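You operate a simulated robot arm through the tools that you are given. There is no shell and no other tool. Be economical: measure what you need, move in short steps, check, and stop when the job is done.

Carry out the task below with a simulated robot arm. There is one attempt and no reset: what you move stays moved.

Task
Put one of the steel blocks from the top of the dark desk on the side table. Then push the boxes drawer shut. Then open the frames drawer, take the blue frame from the inside of the frames drawer and leave it on the shelf under the side table and shut the drawer again. Then fetch the carton with a pocket and set it on the shelf under the side table. Then pull the drawer of the blue rack open. Keep to this order.

Only the result counts: the job must be done as asked and must still hold three seconds after the hand-in. Knocking over, shifting, dropping, spilling or breaking anything else fails it.

Robot
A 7-joint arm with a two-finger parallel gripper on a trunk, on a base that drives. Base frame: it is fixed to the floor where the robot stands at the start and does not move with it; the origin is under the middle of the robot, x ahead of it, y to its left, z up; the surface under the hand at the start is at about z = 750. Lengths are in mm, angles in rad, forces in N, time in s.
Its first joint turns from -2.601 to 2.601 rad. Places, roughly: blue frame (11x8x4 cm) [2000, -1800, 400]; boxes drawer [2000, -1600, 200]; carton with a pocket [-4000, -1500, 750]; drawer of the blue rack [11200, 600, 800]; frames drawer [2000, -1800, 400]; shelf under the side table [1000, -2000, 300]; side table [1000, -2000, 900]; steel block [750, 250, 750]. Payload 3.5 kg.
The TCP is the grasp point between the finger pads, 23 mm short of the fingertips. In the tool frame z runs along the fingers and y along their closing line. The gripper opens to 94 mm. The fingers are 38 mm wide and 10 mm thick; the gripper's body (54 by 96 mm) begins 39 mm behind the TCP.
Orientation is told as [roll, pitch, yaw] about the base's x, y, z axes, in that order, counted from this pose: with the fingers straight down and closing along the base's y, the tool's x points along the base's -x, its y along +y and its z along -z.

Tools
- The arm moves only by the tool play_rows. Its argument "series" is a list of rows, each an object of numbers (a shift or turn left out is 0, a gripper value left out holds the last): "ax", "ay", "az": the turn, a rotation vector about the tool's x, y, z in units of 60 degrees (1.0 is 60 degrees); "dx", "dy", "dz": the shift along the tool's x, y, z in units of 500 mm (1.0 is 500 mm); "grip": the finger opening in m, from 0 to 0.094. In form: [{"ax": .., "ay": .., "az": .., "dx": .., "dy": .., "dz": .., "grip": ..}, ...]. A call has 1 to 8 rows; each row is the pose to reach, as a shift and turn from the pose commanded when the call began, along the tool's axes at that moment. A call with a number of a shift or a turn outside -1 to 1 is refused whole. Each row takes 0.2 s and may step no farther than 50 mm and 0.15 rad from the row before; otherwise, or with a gripper value out of range, the whole call is refused. Where a pose cannot be reached the arm comes as near as it can. A force on the tool above 40 N (or 10 N above the force at the start of the call, whichever is more), or a blocked arm, ends the call early, and 0.2 s more pass. The fingers move at their own pace (about 153 mm/s each) and stop on an object; they squeeze with about 26 N. The grip force told is the motor's: it shows also when the fingers shut on nothing. Time passes only in rows, and 0.2 s behind the last, so rows that repeat a pose let the fingers close. The reply holds the time, the measured pose of the TCP, the force on the tool along the base axes, the opening and the grip force, in the units named above and with some noise, with the torque about the TCP (base axes, N m) and any sound that the robot's microphone picked up.
- Cameras (640 x 400 px; columns grow to the right, rows downward): "scene" is now at [-241.1, 213.3, 1292.4]; the picture's right is [0.24, -0.97, 0.00], its down [-0.34, -0.08, -0.94] and it looks along [0.91, 0.22, -0.35] (base axes); focal length 292 px, centre (320, 200). "wrist" rides on the gripper at [86, 16, -74] in the tool frame; the picture's right is [-0.18, 0.98, 0.00], its down [-0.58, -0.11, -0.81] and it looks along [-0.79, -0.15, 0.59] (tool axes); focal length 243 px, centre (320, 200). There is no depth. A picture from a camera that has moved, and an enlarged one, comes with that camera's place and axes in the base frame and with its lens.
- capture(camera): a new picture of that camera. No time passes.
- steer(legs): drives the robot by 1 to 6 legs, each [ahead, left, turn to the left] in mm, mm and rad, along the robot's own axes; the way and the turn of a leg run together, so that a leg with both is an arc; at most 1500 mm and 3.142 rad a leg. The arm and the cameras ride along, it lands a little off, and it stops where it bumps. It gives what a move gives.
- turn_head(pan, tilt): turns the head with the scene camera to pan (to the left, within 2.496 rad either way) and tilt (down, from -0.506 to 1.204), counted from straight ahead of the robot. It gives what a move gives.
- inspect(camera, box): a new picture of the part [left, top, right, bottom] of that camera's present view, enlarged. No time passes.
- close_job(): hands the job in; it is judged then, once.

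Go step by step. Nothing tells you exact positions but the pictures and the camera data: compare them with the known pose of the tool, close in by small moves and look again before you grip or let go. The budget is 165 turns and 108 pictures, counting those below and the enlarged ones. Unless the task says otherwise, let go and move clear before handing in, and close with one line.

The tools are called after "Call:" by a JSON object that holds its "method" and its "body". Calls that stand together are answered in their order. play_rows: Moves the arm, as the interface text tells. Its arguments: {"type":"object","properties":{"series":{"type":"array"}},"required":["series"]} The other tools are called the same way: steer (legs) drives the base; turn_head (pan, tilt) turns the head that bears the scene camera; capture (camera) takes a picture; inspect (camera, box) takes an enlarged picture of a part of a camera's view; close_job () hands the job in.

At the start:

```text
time_s: 0.0
eef_pos: [689.2, 391.6, 1057.6]
tool_rot: [-0.001, 0.0, 0.001]
ft_force: [-0.7, 0.3, -0.2]
wrist_torque: [0.0, 0.0, 0.0]
finger_gap: 93.9
grasp_force: 0.2
robot x, y, heading: [1.6, 2.4, 0.002]
head pan, tilt: [0.237, 0.361]
```

scene: 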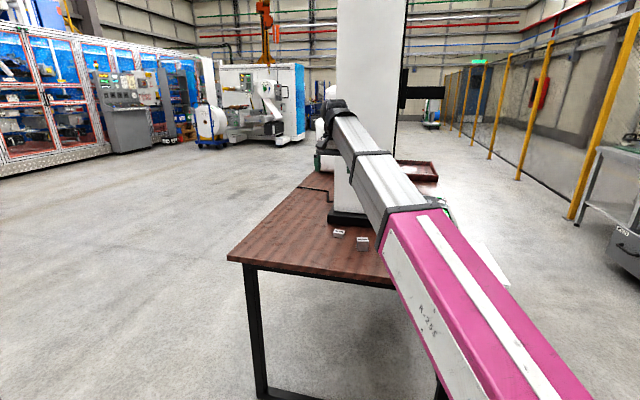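
wrist: 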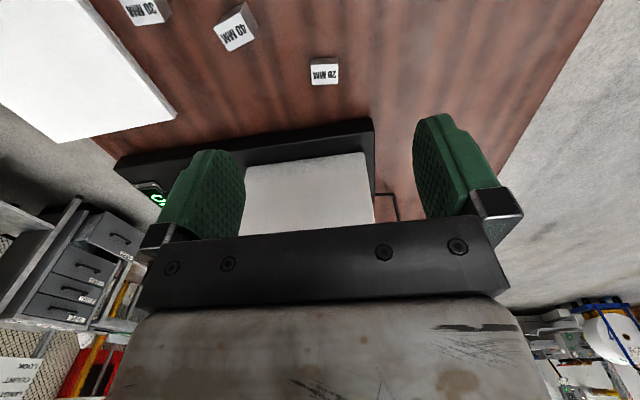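

The blocks lie on the desk ahead of me, below the gripper. I take the block marked "20 MM" to be at about [784, 379]. I'll take a closer look before moving.

Call:
{"method": "inspect", "body": {"camera": "wrist", "box": [120, 0, 440, 200]}}

Call:
{"method": "inspect", "body": {"camera": "scene", "box": [240, 120, 480, 270]}}

```text
2.00 times, centred on (280, 100) of wrist
camera zoom: at [603.6, 406.3, 1133.0], right [0.18, 0.98, 0.0], down [0.58, -0.11, 0.81], along [0.79, -0.15, -0.59], focal length 485 px, centre (400, 400)
```

zoom: 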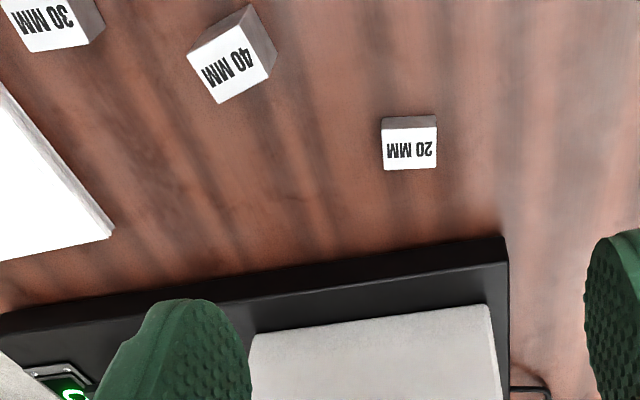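

```text
2.67 times, centred on (360, 195) of scene
camera zoom: at [-241.1, 213.3, 1292.4], right [0.24, -0.97, 0.0], down [-0.34, -0.08, -0.94], along [0.91, 0.22, -0.35], focal length 777 px, centre (213, 213)
```

zoom: 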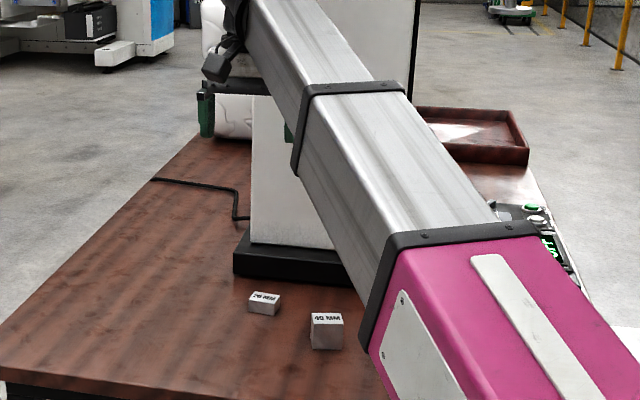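

The 40 MM block is taller and easier to grip. It sits near [700, 281] with a yaw of about 0.25. I'll move above it and look again.

Call:
{"method": "play_rows", "body": {"series": [{"dx": -0.004, "dy": -0.044, "dz": 0.063, "az": -0.048, "grip": 0.09}, {"dx": -0.009, "dy": -0.089, "dz": 0.126, "az": -0.096}, {"dx": -0.013, "dy": -0.133, "dz": 0.189, "az": -0.143}, {"dx": -0.018, "dy": -0.178, "dz": 0.252, "az": -0.191}, {"dx": -0.022, "dy": -0.222, "dz": 0.314, "az": -0.239}, {"dx": -0.022, "dy": -0.222, "dz": 0.314, "az": -0.239}]}}

Call:
{"method": "capture", "body": {"camera": "wrist"}}

```text
time_s: 1.4
eef_pos: [697.5, 281.0, 898.7]
tool_rot: [0.001, -0.002, 0.252]
ft_force: [-1.2, 0.9, -0.8]
wrist_torque: [-0.04, -0.01, -0.03]
finger_gap: 90.2
grasp_force: 0.2
robot x, y, heading: [-0.5, -2.9, -0.0]
head pan, tilt: [0.237, 0.361]
```

```text
103 pictures are left
camera wrist: at [612.1, 273.1, 975.3], right [-0.07, 1.0, 0.0], down [0.59, 0.04, 0.81], along [0.8, 0.05, -0.59], focal length 243 px, centre (320, 200)
```

wrist: 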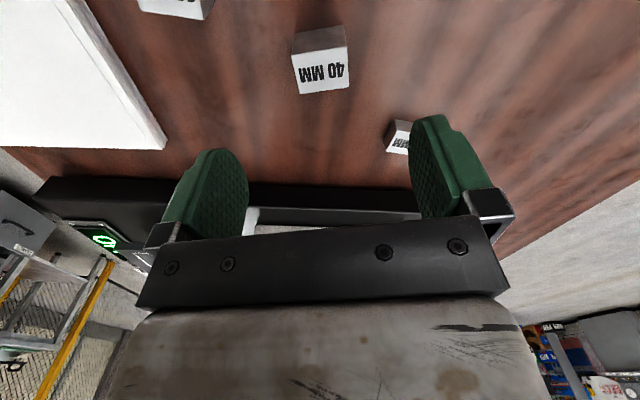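

The block is well centred under the gripper. Next I'll go down and grip it.

Call:
{"method": "play_rows", "body": {"series": [{"dx": -0.005, "dz": 0.08}, {"dx": -0.005, "dz": 0.16}, {"dx": -0.005, "dz": 0.21}, {"dx": -0.005, "dz": 0.238}, {"dx": -0.005, "dz": 0.238, "grip": 0.02}, {"dx": -0.005, "dz": 0.238, "grip": 0.02}, {"dx": -0.005, "dz": 0.238, "grip": 0.02}]}}

```text
time_s: 3.0
eef_pos: [701.3, 280.7, 782.3]
tool_rot: [0.0, 0.0, 0.248]
ft_force: [-0.2, 0.5, 0.7]
wrist_torque: [0.0, -0.02, 0.0]
finger_gap: 39.6
grasp_force: 25.9
robot x, y, heading: [-3.6, -4.9, -0.002]
head pan, tilt: [0.237, 0.361]
```

The grip holds at 39.6 mm. I'll lift the block, then look towards the side table and the drawers on the right.

Call:
{"method": "play_rows", "body": {"series": [{"dz": -0.04}, {"dz": -0.13}, {"dz": -0.22}, {"dz": -0.31}, {"dz": -0.4}, {"dz": -0.49}, {"dz": -0.58}, {"dz": -0.66}]}}

Call:
{"method": "turn_head", "body": {"pan": -1.0, "tilt": 0.35}}

Call:
{"method": "capture", "body": {"camera": "scene"}}

```text
time_s: 4.7
eef_pos: [702.3, 282.0, 1074.8]
tool_rot: [-0.001, -0.013, 0.248]
ft_force: [4.1, 1.4, -11.5]
wrist_torque: [0.03, -0.34, 0.0]
finger_gap: 40.0
grasp_force: 25.9
robot x, y, heading: [2.7, 0.1, 0.003]
head pan, tilt: [0.237, 0.361]
stopped in row 8: the force on the tool passed its limit at 56 N (the readings are from after the stop); the commanded pose is now the measured one
```

```text
time_s: 6.1
eef_pos: [702.2, 281.4, 1076.2]
tool_rot: [0.0, -0.015, 0.248]
ft_force: [9.0, 2.9, -26.3]
wrist_torque: [-0.01, -1.46, -0.25]
finger_gap: 39.8
grasp_force: 26.4
robot x, y, heading: [-0.6, 3.2, 0.005]
head pan, tilt: [-1.0, 0.351]
```

```text
102 pictures are left
camera scene: at [-281.1, 113.1, 1293.3], right [-0.84, -0.54, 0.0], down [-0.19, 0.29, -0.94], along [0.51, -0.79, -0.34], focal length 292 px, centre (320, 200)
```

scene: 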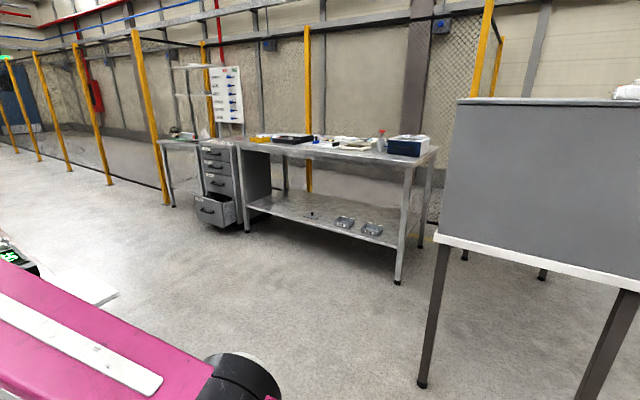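

Something above is pressing on the tool. I'll move down and away from it, then look at what I touched.

Call:
{"method": "play_rows", "body": {"series": [{"dz": 0.03}, {"dz": 0.06}, {"dz": 0.1}]}}

Call:
{"method": "turn_head", "body": {"pan": 0.25, "tilt": 0.3}}

Call:
{"method": "capture", "body": {"camera": "scene"}}

Call:
{"method": "capture", "body": {"camera": "wrist"}}

```text
time_s: 6.9
eef_pos: [703.7, 282.9, 1024.5]
tool_rot: [0.0, -0.01, 0.249]
ft_force: [0.4, -0.5, -3.8]
wrist_torque: [0.04, -0.02, -0.02]
finger_gap: 39.9
grasp_force: 25.9
robot x, y, heading: [-1.2, 2.8, 0.001]
head pan, tilt: [-1.0, 0.351]
```

```text
time_s: 8.3
eef_pos: [703.8, 281.7, 1025.7]
tool_rot: [-0.001, -0.012, 0.25]
ft_force: [0.0, -0.9, -3.9]
wrist_torque: [-0.02, 0.0, -0.02]
finger_gap: 39.9
grasp_force: 25.9
robot x, y, heading: [3.3, 0.5, -0.002]
head pan, tilt: [0.25, 0.3]
```

```text
101 pictures are left
camera scene: at [-240.9, 214.4, 1298.1], right [0.25, -0.97, 0.0], down [-0.29, -0.07, -0.96], along [0.93, 0.24, -0.3], focal length 292 px, centre (320, 200)
```

scene: 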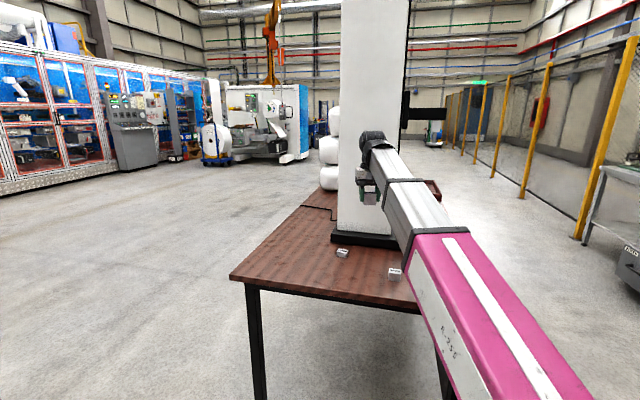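

```text
100 pictures are left
camera wrist: at [616.3, 275.0, 1100.7], right [-0.06, 1.0, 0.0], down [0.58, 0.04, 0.81], along [0.81, 0.05, -0.58], focal length 243 px, centre (320, 200)
```

wrist: 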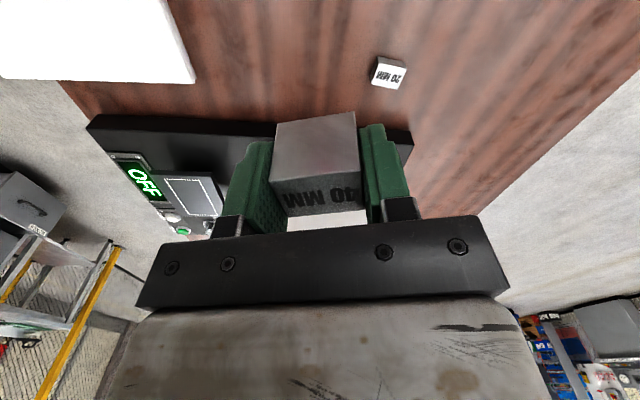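

The block is held with no contact now. I'll back away from the desk, turn right and drive over towards the side table. I estimate its front edge at y≈-1700, running from x≈217 to x≈1762.

Call:
{"method": "steer", "body": {"legs": [[-500, 0, 0], [0, 0, -1.57], [0, 450, 0], [500, 400, 0]]}}

Call:
{"method": "turn_head", "body": {"pan": 0.2, "tilt": 0.45}}

Call:
{"method": "capture", "body": {"camera": "scene"}}

```text
time_s: 20.3
eef_pos: [597.7, -1173.8, 1024.0]
tool_rot: [0.001, -0.011, -1.313]
ft_force: [0.0, 0.2, -3.0]
wrist_torque: [-0.02, 0.02, 0.01]
finger_gap: 39.6
grasp_force: 26.8
robot x, y, heading: [308.8, -473.3, -1.561]
head pan, tilt: [0.25, 0.3]
stopped in leg 4: the robot was blocked; the commanded pose is now the measured one
```

```text
time_s: 21.0
eef_pos: [597.0, -1174.7, 1025.0]
tool_rot: [-0.001, -0.012, -1.312]
ft_force: [0.6, 0.2, -3.1]
wrist_torque: [0.0, 0.0, 0.01]
finger_gap: 39.7
grasp_force: 26.0
robot x, y, heading: [307.4, -470.1, -1.56]
head pan, tilt: [0.201, 0.45]
```

```text
99 pictures are left
camera scene: at [513.0, -230.0, 1284.2], right [-0.98, -0.21, 0.0], down [-0.09, 0.43, -0.9], along [0.19, -0.88, -0.43], focal length 292 px, centre (320, 200)
```

scene: 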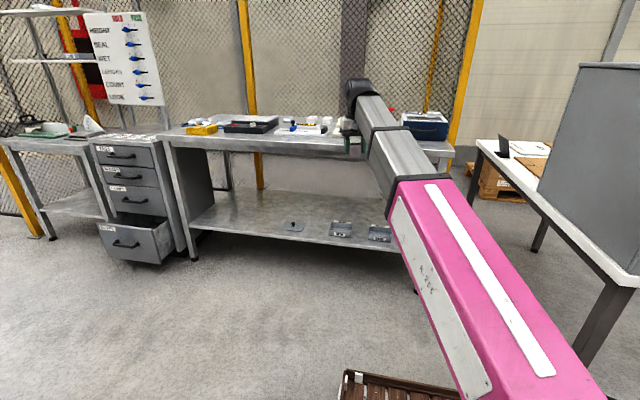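

The base was blocked, and a wooden crate seems to stand on the floor in front of it. I'll look down at it.

Call:
{"method": "turn_head", "body": {"pan": 0.0, "tilt": 1.0}}

Call:
{"method": "capture", "body": {"camera": "scene"}}

Call:
{"method": "turn_head", "body": {"pan": 0.9, "tilt": 0.7}}

Call:
{"method": "capture", "body": {"camera": "scene"}}

```text
time_s: 22.0
eef_pos: [597.8, -1174.6, 1026.2]
tool_rot: [0.001, -0.011, -1.313]
ft_force: [0.6, -0.2, -3.9]
wrist_torque: [-0.02, -0.04, -0.03]
finger_gap: 39.9
grasp_force: 25.9
robot x, y, heading: [308.2, -473.1, -1.561]
head pan, tilt: [0.0, 1.0]
```

```text
98 pictures are left
camera scene: at [494.5, -209.8, 1238.6], right [-1.0, -0.01, 0.0], down [-0.01, 0.84, -0.54], along [0.0, -0.54, -0.84], focal length 292 px, centre (320, 200)
```

scene: 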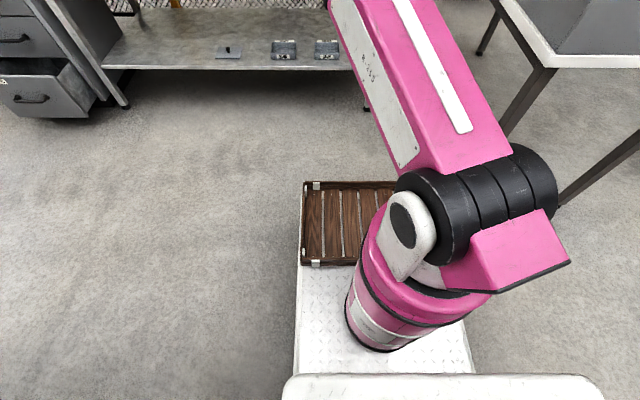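

```text
time_s: 23.2
eef_pos: [597.1, -1173.2, 1025.1]
tool_rot: [0.0, -0.012, -1.312]
ft_force: [-0.2, 0.1, -3.8]
wrist_torque: [0.03, -0.01, 0.04]
finger_gap: 39.4
grasp_force: 25.8
robot x, y, heading: [307.7, -473.0, -1.562]
head pan, tilt: [0.901, 0.7]
```

```text
97 pictures are left
camera scene: at [560.9, -192.3, 1261.9], right [-0.62, -0.79, 0.0], down [-0.51, 0.4, -0.76], along [0.6, -0.47, -0.64], focal length 292 px, centre (320, 200)
```

scene: 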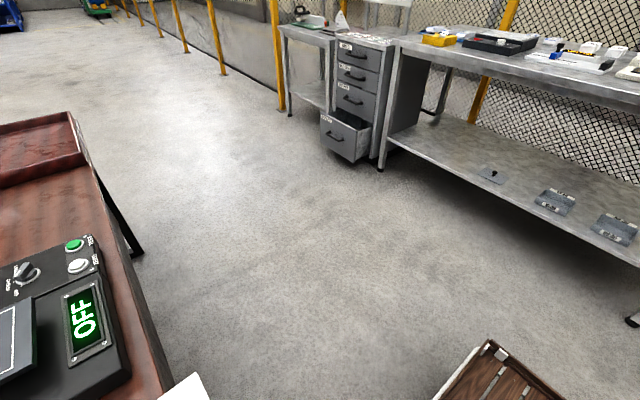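

The crate is the robot's own carrying tray, so my base must have met the desk leg on its left. I'll sidestep right, go ahead, and then move left.

Call:
{"method": "steer", "body": {"legs": [[0, -30, 0], [380, 0, 0], [0, 450, 0]]}}

Call:
{"method": "turn_head", "body": {"pan": 0.1, "tilt": 0.5}}

Call:
{"method": "capture", "body": {"camera": "scene"}}

Call:
{"method": "capture", "body": {"camera": "wrist"}}

```text
time_s: 28.3
eef_pos: [1015.7, -1549.8, 1024.6]
tool_rot: [-0.001, -0.014, -1.31]
ft_force: [0.6, -0.3, -3.8]
wrist_torque: [0.0, -0.02, -0.01]
finger_gap: 39.8
grasp_force: 26.4
robot x, y, heading: [729.0, -848.9, -1.558]
head pan, tilt: [0.901, 0.7]
```

```text
time_s: 29.4
eef_pos: [1016.5, -1550.1, 1025.1]
tool_rot: [0.0, -0.013, -1.314]
ft_force: [-0.6, 0.1, -3.7]
wrist_torque: [0.04, 0.0, 0.03]
finger_gap: 40.3
grasp_force: 26.2
robot x, y, heading: [725.8, -850.2, -1.564]
head pan, tilt: [0.099, 0.499]
```

```text
96 pictures are left
camera scene: at [922.3, -606.4, 1279.6], right [-0.99, -0.11, 0.0], down [-0.05, 0.48, -0.88], along [0.1, -0.87, -0.48], focal length 292 px, centre (320, 200)
```

scene: 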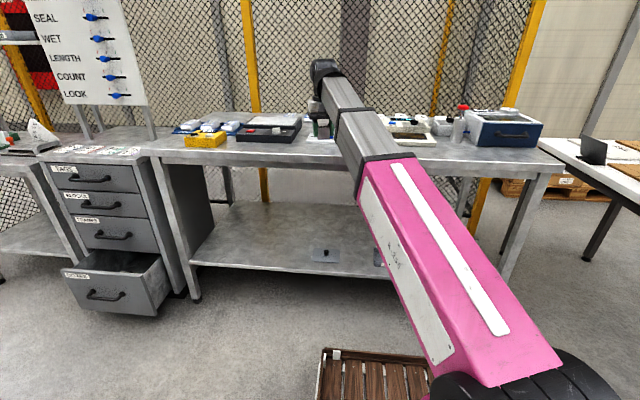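

```text
95 pictures are left
camera wrist: at [1010.5, -1463.5, 1100.2], right [1.0, 0.07, 0.0], down [0.04, -0.58, 0.81], along [0.06, -0.81, -0.58], focal length 243 px, centre (320, 200)
```

wrist: 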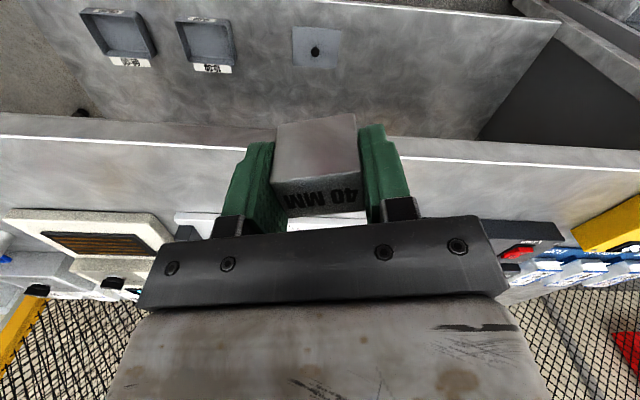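

The front strip of the side table is free, but I'm not sure of its height (z between 820 and 900). I'll zoom in to check.

Call:
{"method": "inspect", "body": {"camera": "scene", "box": [150, 80, 390, 230]}}

```text
2.67 times, centred on (270, 155) of scene
camera zoom: at [922.3, -606.4, 1279.6], right [-0.99, -0.11, 0.0], down [-0.05, 0.48, -0.88], along [0.1, -0.87, -0.48], focal length 777 px, centre (453, 320)
```

zoom: 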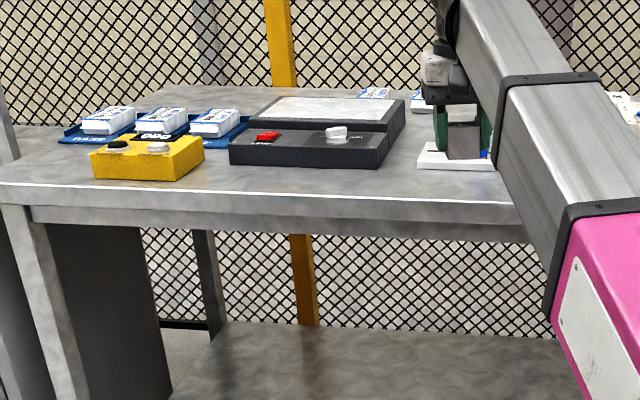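

Both views agree: the table top is at z≈895 and its front edge is at y≈-1650. I'll carry the block over the strip at y≈-1712 and start down.

Call:
{"method": "play_rows", "body": {"series": [{"dx": -0.08, "dy": -0.02}, {"dx": -0.16, "dy": -0.042}, {"dx": -0.24, "dy": -0.063}, {"dx": -0.313, "dy": -0.082}, {"dx": -0.313, "dy": -0.082, "dz": 0.08}, {"dx": -0.313, "dy": -0.082, "dz": 0.14}]}}

Call:
{"method": "capture", "body": {"camera": "wrist"}}

Call:
{"method": "inspect", "body": {"camera": "scene", "box": [240, 80, 400, 180]}}

```text
time_s: 30.9
eef_pos: [1018.6, -1713.3, 957.3]
tool_rot: [0.0, -0.012, -1.313]
ft_force: [-0.1, 0.1, -3.9]
wrist_torque: [0.02, 0.0, 0.03]
finger_gap: 40.0
grasp_force: 26.1
robot x, y, heading: [723.2, -850.2, -1.559]
head pan, tilt: [0.099, 0.499]
```

```text
93 pictures are left
camera wrist: at [1012.8, -1626.2, 1032.7], right [1.0, 0.07, 0.0], down [0.04, -0.58, 0.81], along [0.06, -0.81, -0.58], focal length 243 px, centre (320, 200)
```

wrist: 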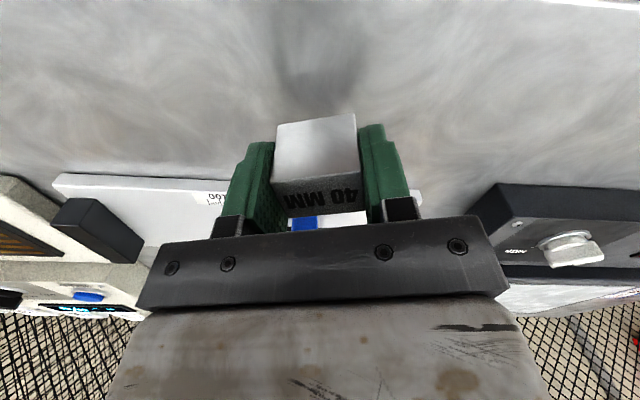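

```text
4.00 times, centred on (320, 130) of scene
camera zoom: at [922.3, -606.5, 1279.7], right [-0.99, -0.11, 0.0], down [-0.05, 0.48, -0.88], along [0.09, -0.87, -0.48], focal length 1166 px, centre (320, 480)
```

zoom: 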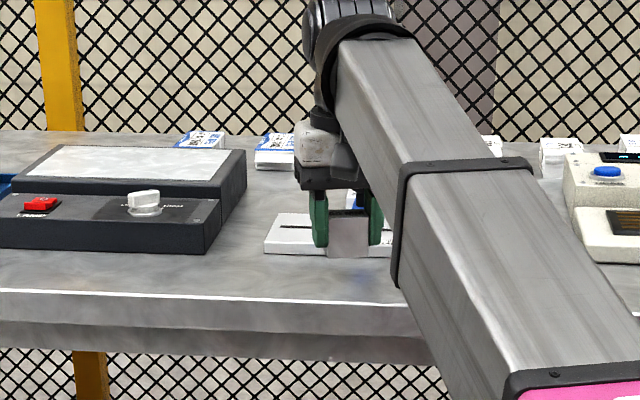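

The drop area is clear. I'll lower it in small steps until it touches.

Call:
{"method": "play_rows", "body": {"series": [{"dz": 0.02}, {"dz": 0.036}, {"dz": 0.044}, {"dz": 0.05}]}}

```text
time_s: 31.9
eef_pos: [1017.2, -1713.8, 931.9]
tool_rot: [0.0, -0.011, -1.313]
ft_force: [0.1, -0.9, -3.9]
wrist_torque: [0.0, -0.01, 0.02]
finger_gap: 39.7
grasp_force: 25.5
robot x, y, heading: [726.4, -847.1, -1.558]
head pan, tilt: [0.099, 0.499]
```

Call:
{"method": "play_rows", "body": {"series": [{"dz": 0.004}, {"dz": 0.008}, {"dz": 0.012}, {"dz": 0.016}, {"dz": 0.02}]}}

```text
time_s: 32.8
eef_pos: [1017.1, -1713.4, 927.4]
tool_rot: [0.0, -0.014, -1.314]
ft_force: [-1.6, 3.1, 7.9]
wrist_torque: [0.24, 0.06, 0.03]
finger_gap: 40.0
grasp_force: 26.3
robot x, y, heading: [727.0, -846.4, -1.56]
head pan, tilt: [0.099, 0.499]
stopped in row 4: the force on the tool passed its limit at 45 N (the readings are from after the stop); the commanded pose is now the measured one
```

The block has touched down, so I'll open and lift away.

Call:
{"method": "play_rows", "body": {"series": [{"grip": 0.06}, {"grip": 0.075}, {"grip": 0.075, "dz": -0.05}, {"grip": 0.075, "dz": -0.14}, {"grip": 0.075, "dz": -0.24}, {"grip": 0.075, "dz": -0.24, "dx": 0.09, "dy": 0.02}, {"grip": 0.075, "dz": -0.24, "dx": 0.18, "dy": 0.04}, {"grip": 0.075, "dz": -0.24, "dx": 0.27, "dy": 0.06}]}}

Call:
{"method": "capture", "body": {"camera": "wrist"}}

Call:
{"method": "capture", "body": {"camera": "scene"}}

```text
time_s: 34.6
eef_pos: [1012.5, -1572.6, 1044.3]
tool_rot: [0.001, -0.016, -1.313]
ft_force: [1.1, 0.2, 0.4]
wrist_torque: [0.03, 0.01, -0.06]
finger_gap: 75.1
grasp_force: 0.0
robot x, y, heading: [728.7, -849.5, -1.555]
head pan, tilt: [0.099, 0.499]
```

```text
91 pictures are left
camera wrist: at [1005.9, -1486.0, 1118.7], right [1.0, 0.07, 0.0], down [0.04, -0.58, 0.81], along [0.06, -0.81, -0.58], focal length 243 px, centre (320, 200)
```

wrist: 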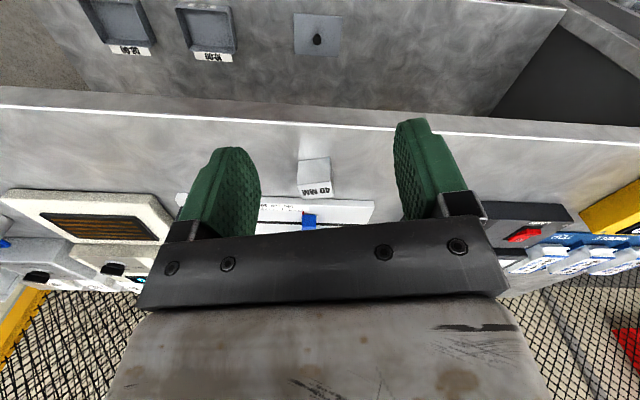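

```text
90 pictures are left
camera scene: at [922.3, -606.5, 1279.6], right [-0.99, -0.11, 0.0], down [-0.05, 0.48, -0.88], along [0.09, -0.87, -0.48], focal length 292 px, centre (320, 200)
```

scene: 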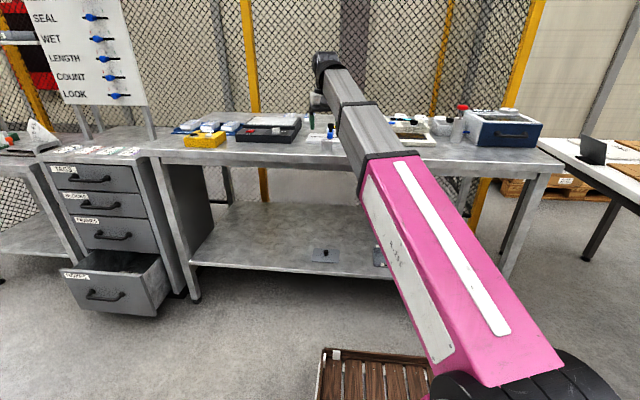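

The block stands on the side table. Next I'll drive left to stand in front of the drawer cabinet.

Call:
{"method": "steer", "body": {"legs": [[0, 1020, 0]]}}

Call:
{"method": "turn_head", "body": {"pan": 0.0, "tilt": 0.75}}

Call:
{"method": "capture", "body": {"camera": "scene"}}

Call:
{"method": "capture", "body": {"camera": "wrist"}}

```text
time_s: 39.9
eef_pos: [2037.6, -1571.8, 1043.1]
tool_rot: [0.0, -0.014, -1.321]
ft_force: [-0.2, -0.1, 0.1]
wrist_torque: [-0.01, 0.01, 0.0]
finger_gap: 75.1
grasp_force: 0.1
robot x, y, heading: [1756.4, -848.0, -1.573]
head pan, tilt: [0.099, 0.499]
```

```text
time_s: 40.7
eef_pos: [2035.0, -1571.6, 1042.8]
tool_rot: [0.0, -0.015, -1.32]
ft_force: [0.4, 0.1, -0.6]
wrist_torque: [0.0, 0.01, 0.01]
finger_gap: 74.9
grasp_force: 0.1
robot x, y, heading: [1757.7, -845.8, -1.574]
head pan, tilt: [0.0, 0.75]
```

```text
89 pictures are left
camera scene: at [1946.1, -595.7, 1257.7], right [-1.0, 0.0, 0.0], down [0.0, 0.68, -0.73], along [0.0, -0.73, -0.68], focal length 292 px, centre (320, 200)
```

scene: 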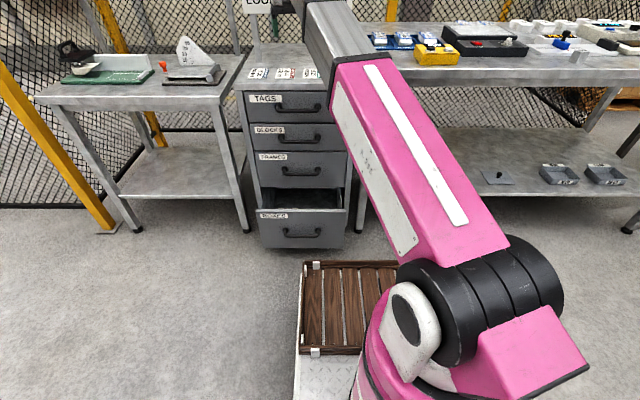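

```text
88 pictures are left
camera wrist: at [2031.6, -1484.1, 1118.6], right [1.0, 0.06, 0.0], down [0.04, -0.58, 0.81], along [0.05, -0.81, -0.58], focal length 243 px, centre (320, 200)
```

wrist: 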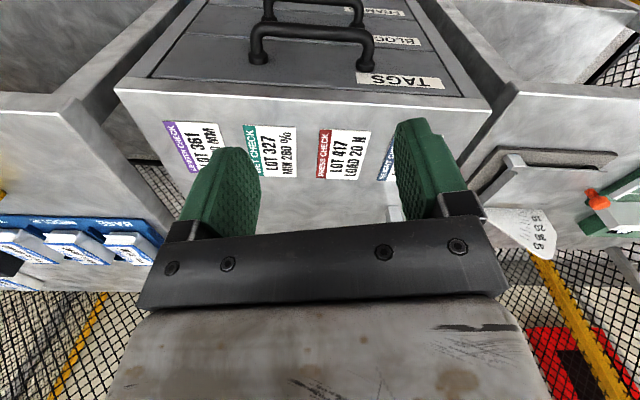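

I'm in front of the cabinet. The boxes drawer front is at about y≈-1490, x≈2035, z≈110–320. I'll back off a little and start turning the gripper so that the fingers point at the drawers.

Call:
{"method": "steer", "body": {"legs": [[-120, 0, 0]]}}

Call:
{"method": "play_rows", "body": {"series": [{"az": -0.13}, {"az": -0.26}, {"az": -0.39}, {"az": -0.52}, {"az": -0.65}, {"az": -0.78}, {"az": -0.9}, {"az": -1.0}]}}

```text
time_s: 41.9
eef_pos: [2038.2, -1451.7, 1044.2]
tool_rot: [-0.001, -0.013, -1.319]
ft_force: [0.0, 0.0, -0.6]
wrist_torque: [0.03, 0.01, -0.01]
finger_gap: 74.7
grasp_force: 0.0
robot x, y, heading: [1758.3, -723.8, -1.567]
head pan, tilt: [0.0, 0.75]
```

```text
time_s: 43.7
eef_pos: [2037.5, -1451.2, 1043.9]
tool_rot: [-0.013, -0.006, -0.269]
ft_force: [-0.1, -0.9, 0.0]
wrist_torque: [0.02, -0.01, 0.02]
finger_gap: 75.1
grasp_force: 0.1
robot x, y, heading: [1756.2, -723.7, -1.564]
head pan, tilt: [0.0, 0.75]
```

Call:
{"method": "play_rows", "body": {"series": [{"az": -0.13, "dz": 0.09}, {"az": -0.257, "dz": 0.18}, {"az": -0.257, "dz": 0.27}, {"az": -0.257, "dz": 0.36}, {"az": -0.257, "dz": 0.45}]}}

Call:
{"method": "play_rows", "body": {"series": [{"ax": 0.14}, {"ax": 0.28}, {"ax": 0.42}, {"ax": 0.56}, {"ax": 0.7}, {"ax": 0.84}, {"ax": 0.98}]}}

Call:
{"method": "capture", "body": {"camera": "scene"}}

```text
time_s: 44.9
eef_pos: [2038.3, -1455.2, 818.4]
tool_rot: [-0.015, -0.002, -0.002]
ft_force: [1.1, 0.2, 0.0]
wrist_torque: [-0.01, 0.0, -0.02]
finger_gap: 75.2
grasp_force: 0.0
robot x, y, heading: [1755.7, -723.6, -1.571]
head pan, tilt: [0.0, 0.75]
```

```text
time_s: 46.5
eef_pos: [2039.5, -1454.2, 819.1]
tool_rot: [-1.041, -0.003, -0.002]
ft_force: [1.0, -1.3, 0.8]
wrist_torque: [0.01, 0.0, -0.01]
finger_gap: 75.1
grasp_force: 0.0
robot x, y, heading: [1755.0, -723.6, -1.566]
head pan, tilt: [0.0, 0.75]
```

```text
87 pictures are left
camera scene: at [1945.2, -475.8, 1257.7], right [-1.0, 0.0, 0.0], down [0.0, 0.68, -0.73], along [0.0, -0.73, -0.68], focal length 292 px, centre (320, 200)
```

scene: 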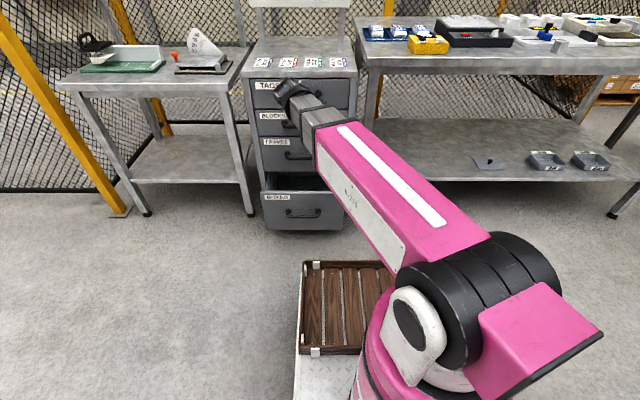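

The wrist turns freely. I'll finish the tilt to horizontal, then lower clear of the drawer front.

Call:
{"method": "play_rows", "body": {"series": [{"ax": 0.13, "dz": -0.04}, {"ax": 0.26, "dz": -0.08}, {"ax": 0.39, "dz": -0.1}, {"ax": 0.505, "dz": -0.12}]}}

Call:
{"method": "play_rows", "body": {"series": [{"dy": 0.09}, {"dy": 0.18}, {"dy": 0.27}, {"dy": 0.36}, {"dy": 0.45}, {"dy": 0.54}, {"dy": 0.63}]}}

Call:
{"method": "capture", "body": {"camera": "scene"}}

Call:
{"method": "capture", "body": {"camera": "wrist"}}

```text
time_s: 47.5
eef_pos: [2040.2, -1403.4, 849.5]
tool_rot: [-1.57, -0.003, 0.0]
ft_force: [0.8, -0.1, 0.6]
wrist_torque: [0.01, -0.02, -0.01]
finger_gap: 75.1
grasp_force: 0.0
robot x, y, heading: [1753.7, -725.3, -1.568]
head pan, tilt: [0.0, 0.75]
```

```text
time_s: 49.1
eef_pos: [2041.4, -1404.3, 535.6]
tool_rot: [-1.569, -0.005, -0.003]
ft_force: [0.2, 0.2, -0.6]
wrist_torque: [-0.01, 0.01, 0.01]
finger_gap: 75.1
grasp_force: 0.1
robot x, y, heading: [1755.5, -725.6, -1.566]
head pan, tilt: [0.0, 0.75]
```

```text
86 pictures are left
camera scene: at [1945.2, -475.8, 1257.7], right [-1.0, 0.0, 0.0], down [0.0, 0.68, -0.73], along [0.0, -0.73, -0.68], focal length 292 px, centre (320, 200)
```

scene: 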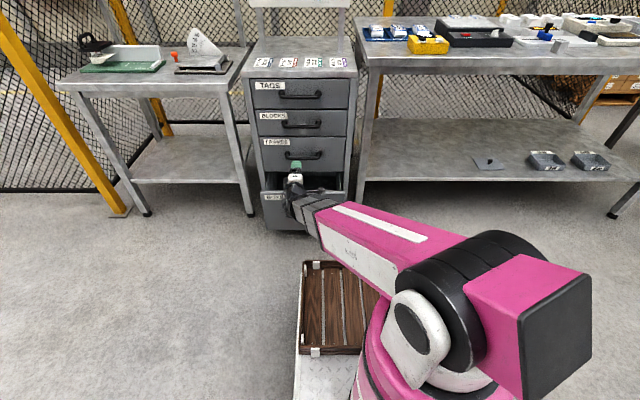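

```text
85 pictures are left
camera wrist: at [1956.6, -1330.3, 520.6], right [0.19, 0.0, -0.98], down [0.58, 0.8, 0.11], along [0.79, -0.59, 0.15], focal length 243 px, centre (320, 200)
```

wrist: 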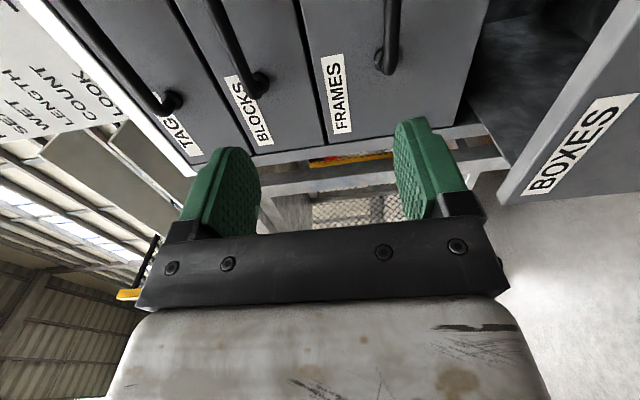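

Handle heights are about z≈466 for frames and z≈244 for boxes. To keep the wrist clear of my base, I'll extend the arm while backing the base. Then I'll lower in front of the boxes drawer.

Call:
{"method": "steer", "body": {"legs": [[-130, 0, 0]]}}

Call:
{"method": "play_rows", "body": {"series": [{"dz": 0.09}, {"dz": 0.18}, {"dz": 0.22, "dy": 0.06}, {"dz": 0.22, "dy": 0.15}, {"dz": 0.22, "dy": 0.24}, {"dz": 0.22, "dy": 0.33}, {"dz": 0.22, "dy": 0.42}, {"dz": 0.22, "dy": 0.5}]}}

Call:
{"method": "capture", "body": {"camera": "wrist"}}

Call:
{"method": "capture", "body": {"camera": "scene"}}

```text
time_s: 50.4
eef_pos: [2042.6, -1271.6, 536.6]
tool_rot: [-1.569, -0.004, -0.002]
ft_force: [0.9, 0.3, -0.4]
wrist_torque: [0.02, -0.02, -0.01]
finger_gap: 74.9
grasp_force: 0.1
robot x, y, heading: [1757.5, -597.5, -1.568]
head pan, tilt: [0.0, 0.75]
```

```text
time_s: 52.2
eef_pos: [2043.9, -1383.5, 284.6]
tool_rot: [-1.569, -0.004, -0.003]
ft_force: [0.3, -0.5, 0.9]
wrist_torque: [0.0, 0.06, 0.0]
finger_gap: 75.0
grasp_force: 0.1
robot x, y, heading: [1757.4, -592.9, -1.567]
head pan, tilt: [0.0, 0.75]
```

```text
84 pictures are left
camera wrist: at [1957.5, -1311.5, 269.1], right [0.19, 0.0, -0.98], down [0.58, 0.81, 0.11], along [0.79, -0.59, 0.15], focal length 243 px, centre (320, 200)
```

wrist: 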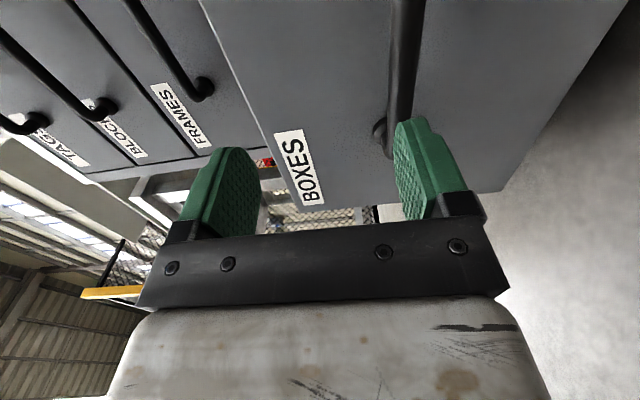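

```text
83 pictures are left
camera scene: at [1944.7, -344.6, 1257.7], right [-1.0, 0.0, 0.0], down [0.0, 0.68, -0.73], along [0.0, -0.73, -0.68], focal length 292 px, centre (320, 200)
```

scene: 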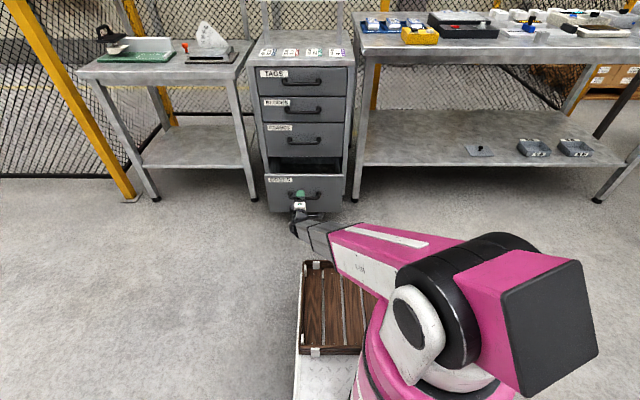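

Next I'll lower to the handle height, with the open fingers straddling the handle, then drive a little closer.

Call:
{"method": "play_rows", "body": {"series": [{"dy": 0.045, "dz": -0.04}, {"dy": 0.086, "dz": -0.08}]}}

Call:
{"method": "steer", "body": {"legs": [[120, 0, 0]]}}

Call:
{"method": "capture", "body": {"camera": "wrist"}}

```text
time_s: 52.8
eef_pos: [2045.8, -1351.9, 251.2]
tool_rot: [-1.578, -0.01, 0.0]
ft_force: [0.2, -0.7, -0.6]
wrist_torque: [0.0, 0.05, -0.01]
finger_gap: 75.0
grasp_force: 0.1
robot x, y, heading: [1758.8, -593.0, -1.565]
head pan, tilt: [0.0, 0.75]
```

```text
time_s: 54.0
eef_pos: [2047.4, -1468.2, 245.6]
tool_rot: [-1.57, -0.006, 0.0]
ft_force: [0.0, -0.4, 0.4]
wrist_torque: [-0.02, 0.01, -0.02]
finger_gap: 75.0
grasp_force: 0.0
robot x, y, heading: [1759.4, -717.1, -1.569]
head pan, tilt: [0.0, 0.75]
```

```text
82 pictures are left
camera wrist: at [1961.4, -1395.6, 230.3], right [0.19, 0.0, -0.98], down [0.58, 0.81, 0.11], along [0.79, -0.59, 0.15], focal length 243 px, centre (320, 200)
```

wrist: 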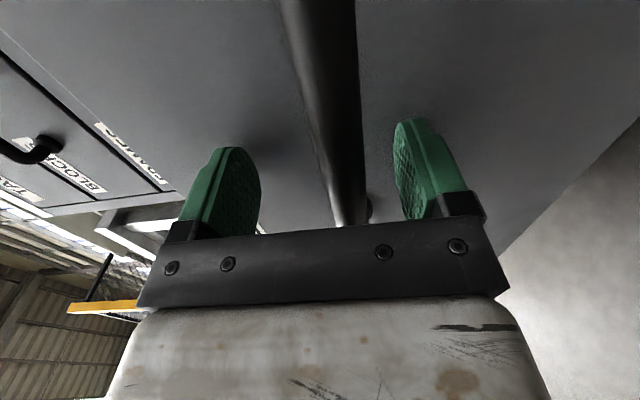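

The handle bar is between the fingers, so I'll push ahead now.

Call:
{"method": "play_rows", "body": {"series": [{"dz": 0.05}, {"dz": 0.1}, {"dz": 0.16}, {"dz": 0.22}, {"dz": 0.28}, {"dz": 0.34}, {"dz": 0.38}, {"dz": 0.42}]}}

Call:
{"method": "capture", "body": {"camera": "wrist"}}

Call:
{"method": "capture", "body": {"camera": "scene"}}

```text
time_s: 55.5
eef_pos: [2047.2, -1628.0, 248.6]
tool_rot: [-1.573, -0.008, -0.002]
ft_force: [1.4, 3.6, 2.6]
wrist_torque: [0.13, -0.03, -0.05]
finger_gap: 74.0
grasp_force: 0.1
robot x, y, heading: [1757.5, -712.5, -1.564]
head pan, tilt: [0.0, 0.75]
stopped in row 7: the force on the tool passed its limit at 79 N (the readings are from after the stop); the commanded pose is now the measured one
```

```text
81 pictures are left
camera wrist: at [1961.7, -1555.1, 233.9], right [0.19, 0.0, -0.98], down [0.58, 0.81, 0.11], along [0.79, -0.59, 0.16], focal length 243 px, centre (320, 200)
```

wrist: 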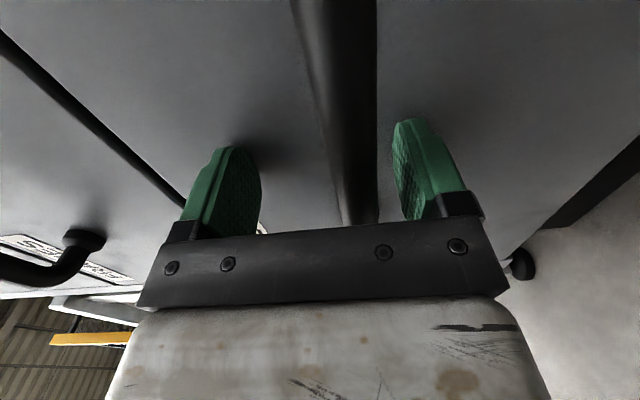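

```text
80 pictures are left
camera scene: at [1944.7, -462.9, 1257.7], right [-1.0, -0.01, 0.0], down [0.0, 0.68, -0.73], along [0.0, -0.73, -0.68], focal length 292 px, centre (320, 200)
```

scene: 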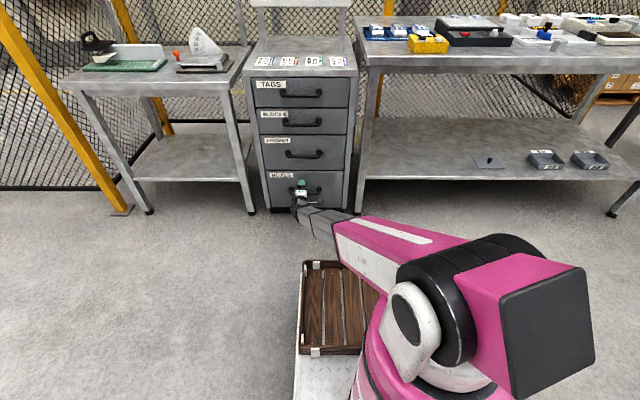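

The boxes drawer looks flush. I'll withdraw and rise to the frames handle.

Call:
{"method": "play_rows", "body": {"series": [{"dz": -0.08}, {"dz": -0.15}, {"dz": -0.15, "dy": -0.09}, {"dz": -0.15, "dy": -0.18}, {"dz": -0.15, "dy": -0.27}, {"dz": -0.15, "dy": -0.36}, {"dz": -0.15, "dy": -0.446}]}}

Call:
{"method": "capture", "body": {"camera": "wrist"}}

Call:
{"method": "inspect", "body": {"camera": "scene", "box": [230, 60, 390, 220]}}

```text
time_s: 57.0
eef_pos: [2044.7, -1554.1, 470.5]
tool_rot: [-1.571, -0.007, 0.0]
ft_force: [-0.3, 0.2, 0.0]
wrist_torque: [0.01, -0.01, 0.0]
finger_gap: 74.9
grasp_force: 0.0
robot x, y, heading: [1756.9, -712.3, -1.567]
head pan, tilt: [0.0, 0.75]
```

```text
79 pictures are left
camera wrist: at [1960.0, -1480.3, 456.0], right [0.19, 0.0, -0.98], down [0.58, 0.81, 0.11], along [0.79, -0.59, 0.16], focal length 243 px, centre (320, 200)
```

wrist: 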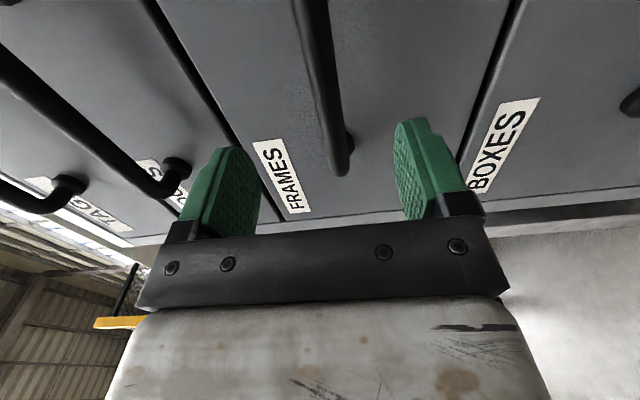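

```text
2.50 times, centred on (310, 140) of scene
camera zoom: at [1944.7, -463.1, 1257.7], right [-1.0, -0.01, 0.0], down [0.0, 0.68, -0.73], along [0.0, -0.73, -0.68], focal length 729 px, centre (345, 350)
```

zoom: 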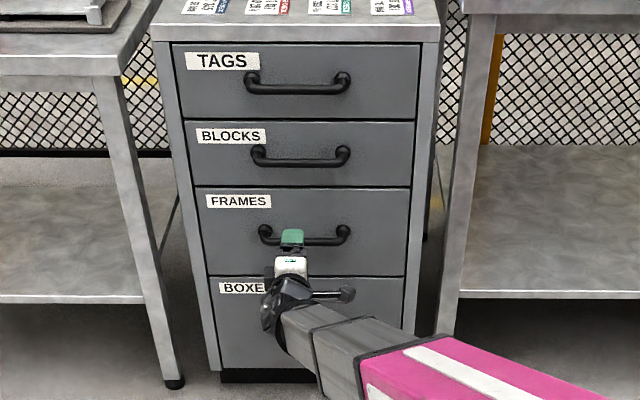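

The boxes drawer is flush, and the frames bar lies between the fingers at z≈465. I'll advance and grip it.

Call:
{"method": "play_rows", "body": {"series": [{"dz": 0.06, "dy": 0.008}, {"dz": 0.118, "dy": 0.01}, {"dz": 0.118, "dy": 0.01, "grip": 0.0}, {"dz": 0.118, "dy": 0.01, "grip": 0.0}, {"dz": 0.118, "dy": 0.01, "grip": 0.0}]}}

Call:
{"method": "capture", "body": {"camera": "wrist"}}

```text
time_s: 58.2
eef_pos: [2044.3, -1613.0, 466.2]
tool_rot: [-1.572, -0.006, 0.0]
ft_force: [-0.1, -0.6, -2.5]
wrist_torque: [-0.03, 1.36, -0.19]
finger_gap: 15.6
grasp_force: 44.7
robot x, y, heading: [1756.3, -712.6, -1.559]
head pan, tilt: [0.0, 0.75]
```

```text
77 pictures are left
camera wrist: at [1959.3, -1539.9, 450.6], right [0.19, 0.0, -0.98], down [0.58, 0.81, 0.11], along [0.79, -0.59, 0.15], focal length 243 px, centre (320, 200)
```

wrist: 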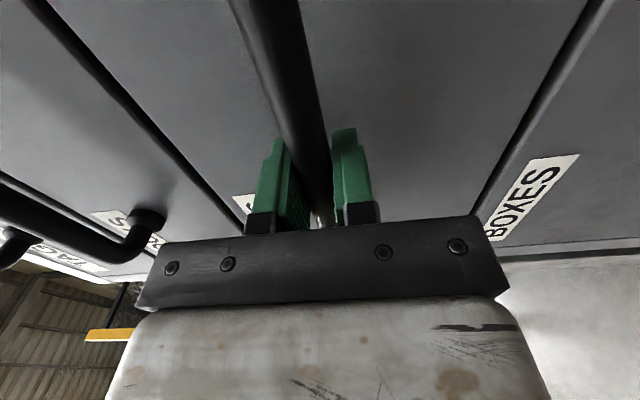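

The bar is gripped. I'll pull the drawer open.

Call:
{"method": "play_rows", "body": {"series": [{"dz": -0.04}, {"dz": -0.1}, {"dz": -0.16}, {"dz": -0.22}, {"dz": -0.28}, {"dz": -0.34}, {"dz": -0.4}]}}

Call:
{"method": "capture", "body": {"camera": "scene"}}

```text
time_s: 59.9
eef_pos: [2043.7, -1412.6, 465.2]
tool_rot: [-1.574, -0.006, -0.001]
ft_force: [-7.1, 1.0, 12.8]
wrist_torque: [0.12, 1.61, 0.16]
finger_gap: 15.7
grasp_force: 44.9
robot x, y, heading: [1759.5, -711.7, -1.566]
head pan, tilt: [0.0, 0.75]
```

```text
76 pictures are left
camera scene: at [1944.6, -462.9, 1257.7], right [-1.0, -0.01, 0.0], down [0.0, 0.68, -0.73], along [0.0, -0.73, -0.68], focal length 292 px, centre (320, 200)
```

scene: 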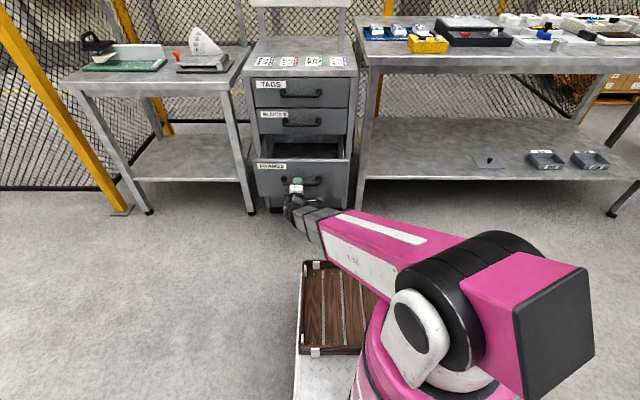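

It's open by 200 mm. I'll pull further by backing the base to get better access, then look inside.

Call:
{"method": "steer", "body": {"legs": [[-90, 0, 0]]}}

Call:
{"method": "inspect", "body": {"camera": "scene", "box": [230, 60, 390, 220]}}

```text
time_s: 61.0
eef_pos: [2044.9, -1321.6, 466.7]
tool_rot: [-1.575, -0.007, 0.001]
ft_force: [-5.9, -2.1, 18.0]
wrist_torque: [0.01, 1.47, -0.68]
finger_gap: 16.0
grasp_force: 44.9
robot x, y, heading: [1754.6, -618.1, -1.564]
head pan, tilt: [0.0, 0.75]
```

```text
2.50 times, centred on (310, 140) of scene
camera zoom: at [1943.9, -372.2, 1257.6], right [-1.0, -0.01, 0.0], down [0.0, 0.68, -0.73], along [0.0, -0.73, -0.68], focal length 729 px, centre (345, 350)
```

zoom: 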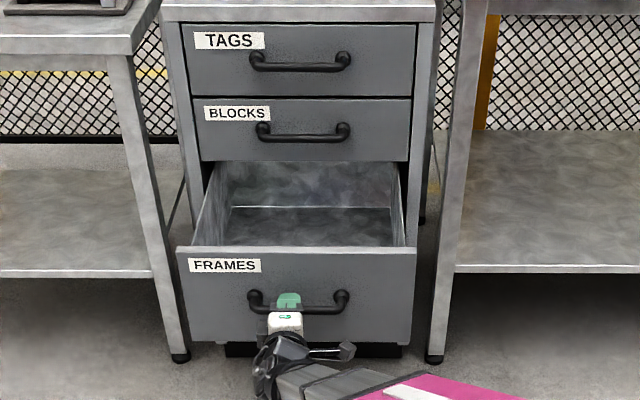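

The drawer is open by about 290 mm and the frame must lie close behind the front panel. I'll release the handle, retreat and rise.

Call:
{"method": "play_rows", "body": {"series": [{"grip": 0.06}, {"grip": 0.075}, {"dz": -0.08}, {"dz": -0.16}, {"dz": -0.16, "dy": -0.1}, {"dz": -0.16, "dy": -0.2}, {"dz": -0.16, "dy": -0.3}, {"dz": -0.16, "dy": -0.4}]}}

Call:
{"method": "play_rows", "body": {"series": [{"dy": -0.1}, {"dy": -0.2}, {"dy": -0.3}, {"dy": -0.4}, {"dy": -0.46}]}}

Call:
{"method": "play_rows", "body": {"series": [{"ax": -0.13}, {"ax": -0.26}, {"ax": -0.39}, {"ax": -0.52}, {"ax": -0.65}, {"ax": -0.78}, {"ax": -0.9}]}}

Call:
{"method": "turn_head", "body": {"pan": 0.0, "tilt": 0.85}}

Call:
{"method": "capture", "body": {"camera": "scene"}}

```text
time_s: 62.8
eef_pos: [2042.8, -1240.4, 664.5]
tool_rot: [-1.575, -0.008, 0.001]
ft_force: [0.3, -0.5, 0.9]
wrist_torque: [0.01, -0.02, -0.02]
finger_gap: 75.0
grasp_force: 0.2
robot x, y, heading: [1758.9, -619.7, -1.568]
head pan, tilt: [0.0, 0.75]
```

```text
time_s: 64.0
eef_pos: [2042.7, -1241.4, 894.9]
tool_rot: [-1.574, -0.009, 0.001]
ft_force: [-0.2, -0.1, 0.4]
wrist_torque: [0.02, 0.0, -0.02]
finger_gap: 75.2
grasp_force: 0.1
robot x, y, heading: [1755.5, -623.5, -1.565]
head pan, tilt: [0.0, 0.75]
```

```text
time_s: 65.6
eef_pos: [2043.7, -1240.0, 895.2]
tool_rot: [-0.63, -0.006, 0.002]
ft_force: [0.0, 0.4, -0.3]
wrist_torque: [-0.02, 0.02, 0.02]
finger_gap: 75.3
grasp_force: 0.1
robot x, y, heading: [1754.1, -620.4, -1.566]
head pan, tilt: [0.0, 0.75]
```

```text
time_s: 66.2
eef_pos: [2042.6, -1239.7, 894.9]
tool_rot: [-0.632, -0.008, 0.002]
ft_force: [0.3, 0.3, 0.1]
wrist_torque: [-0.01, -0.04, -0.01]
finger_gap: 75.0
grasp_force: 0.0
robot x, y, heading: [1755.9, -623.4, -1.567]
head pan, tilt: [0.0, 0.85]
```

```text
74 pictures are left
camera scene: at [1944.0, -367.9, 1249.7], right [-1.0, -0.01, 0.0], down [0.0, 0.75, -0.66], along [0.0, -0.66, -0.75], focal length 292 px, centre (320, 200)
```

scene: 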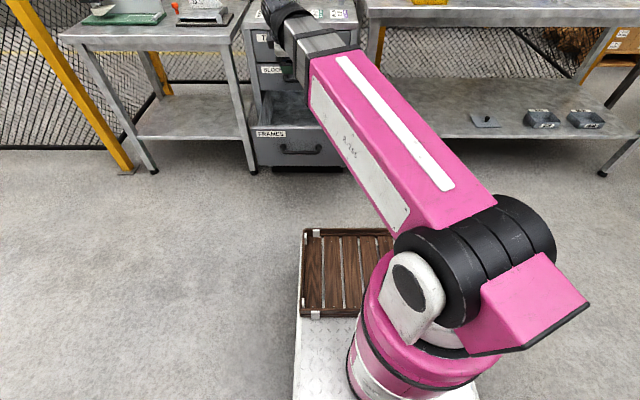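

Call:
{"method": "play_rows", "body": {"series": [{"ax": -0.13}, {"ax": -0.26}, {"ax": -0.39}, {"ax": -0.52}, {"ax": -0.602}]}}

Call:
{"method": "play_rows", "body": {"series": [{"dy": -0.09}, {"dy": -0.18}, {"dy": -0.27}, {"dy": -0.36}, {"dy": -0.44}]}}

Call:
{"method": "capture", "body": {"camera": "wrist"}}

```text
time_s: 67.4
eef_pos: [2041.9, -1240.8, 896.1]
tool_rot: [0.002, -0.009, 0.0]
ft_force: [0.3, 0.8, 0.5]
wrist_torque: [0.0, 0.03, -0.02]
finger_gap: 74.8
grasp_force: 0.0
robot x, y, heading: [1758.8, -620.8, -1.57]
head pan, tilt: [0.0, 0.85]
```

```text
time_s: 68.6
eef_pos: [2042.2, -1460.8, 894.9]
tool_rot: [-0.001, -0.006, 0.002]
ft_force: [-0.7, 1.0, -0.4]
wrist_torque: [-0.03, 0.01, 0.01]
finger_gap: 75.1
grasp_force: 0.0
robot x, y, heading: [1757.9, -619.8, -1.564]
head pan, tilt: [0.0, 0.85]
```

```text
73 pictures are left
camera wrist: at [1955.4, -1445.6, 970.0], right [0.18, 0.98, 0.0], down [0.58, -0.11, 0.81], along [0.8, -0.15, -0.59], focal length 243 px, centre (320, 200)
```

wrist: 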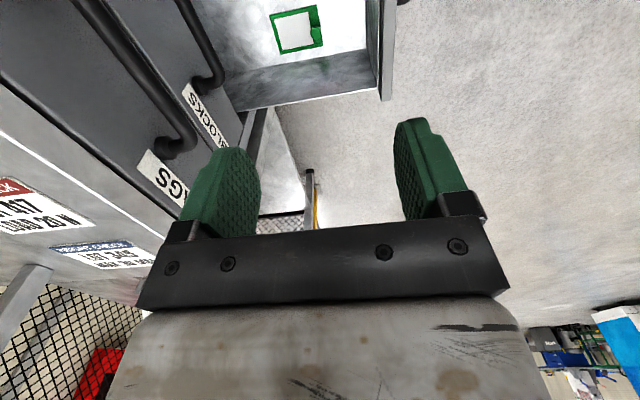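

A green frame is visible in the drawer. The blue one must be nearer the other side, so I'll move right to see it.

Call:
{"method": "play_rows", "body": {"series": [{"dx": 0.09}, {"dx": 0.18}, {"dx": 0.27}, {"dx": 0.36}, {"dx": 0.45}, {"dx": 0.5}]}}

Call:
{"method": "capture", "body": {"camera": "wrist"}}

```text
time_s: 70.0
eef_pos: [1792.3, -1460.7, 895.0]
tool_rot: [-0.002, -0.008, 0.001]
ft_force: [0.2, -0.7, -0.5]
wrist_torque: [-0.01, 0.0, 0.0]
finger_gap: 75.2
grasp_force: 0.1
robot x, y, heading: [1758.2, -619.9, -1.565]
head pan, tilt: [0.0, 0.85]
```

```text
72 pictures are left
camera wrist: at [1707.3, -1445.1, 969.6], right [0.18, 0.98, 0.0], down [0.58, -0.11, 0.81], along [0.8, -0.15, -0.59], focal length 243 px, centre (320, 200)
```

wrist: 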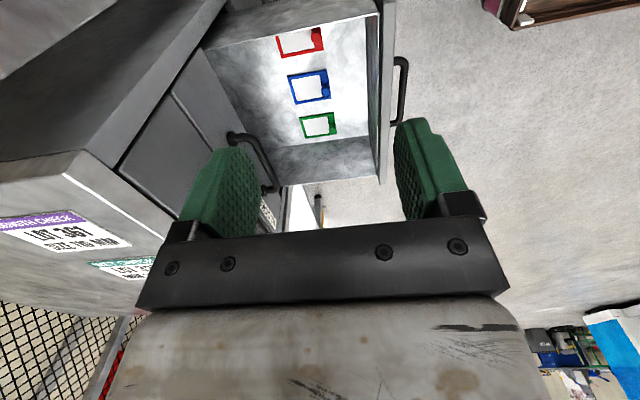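

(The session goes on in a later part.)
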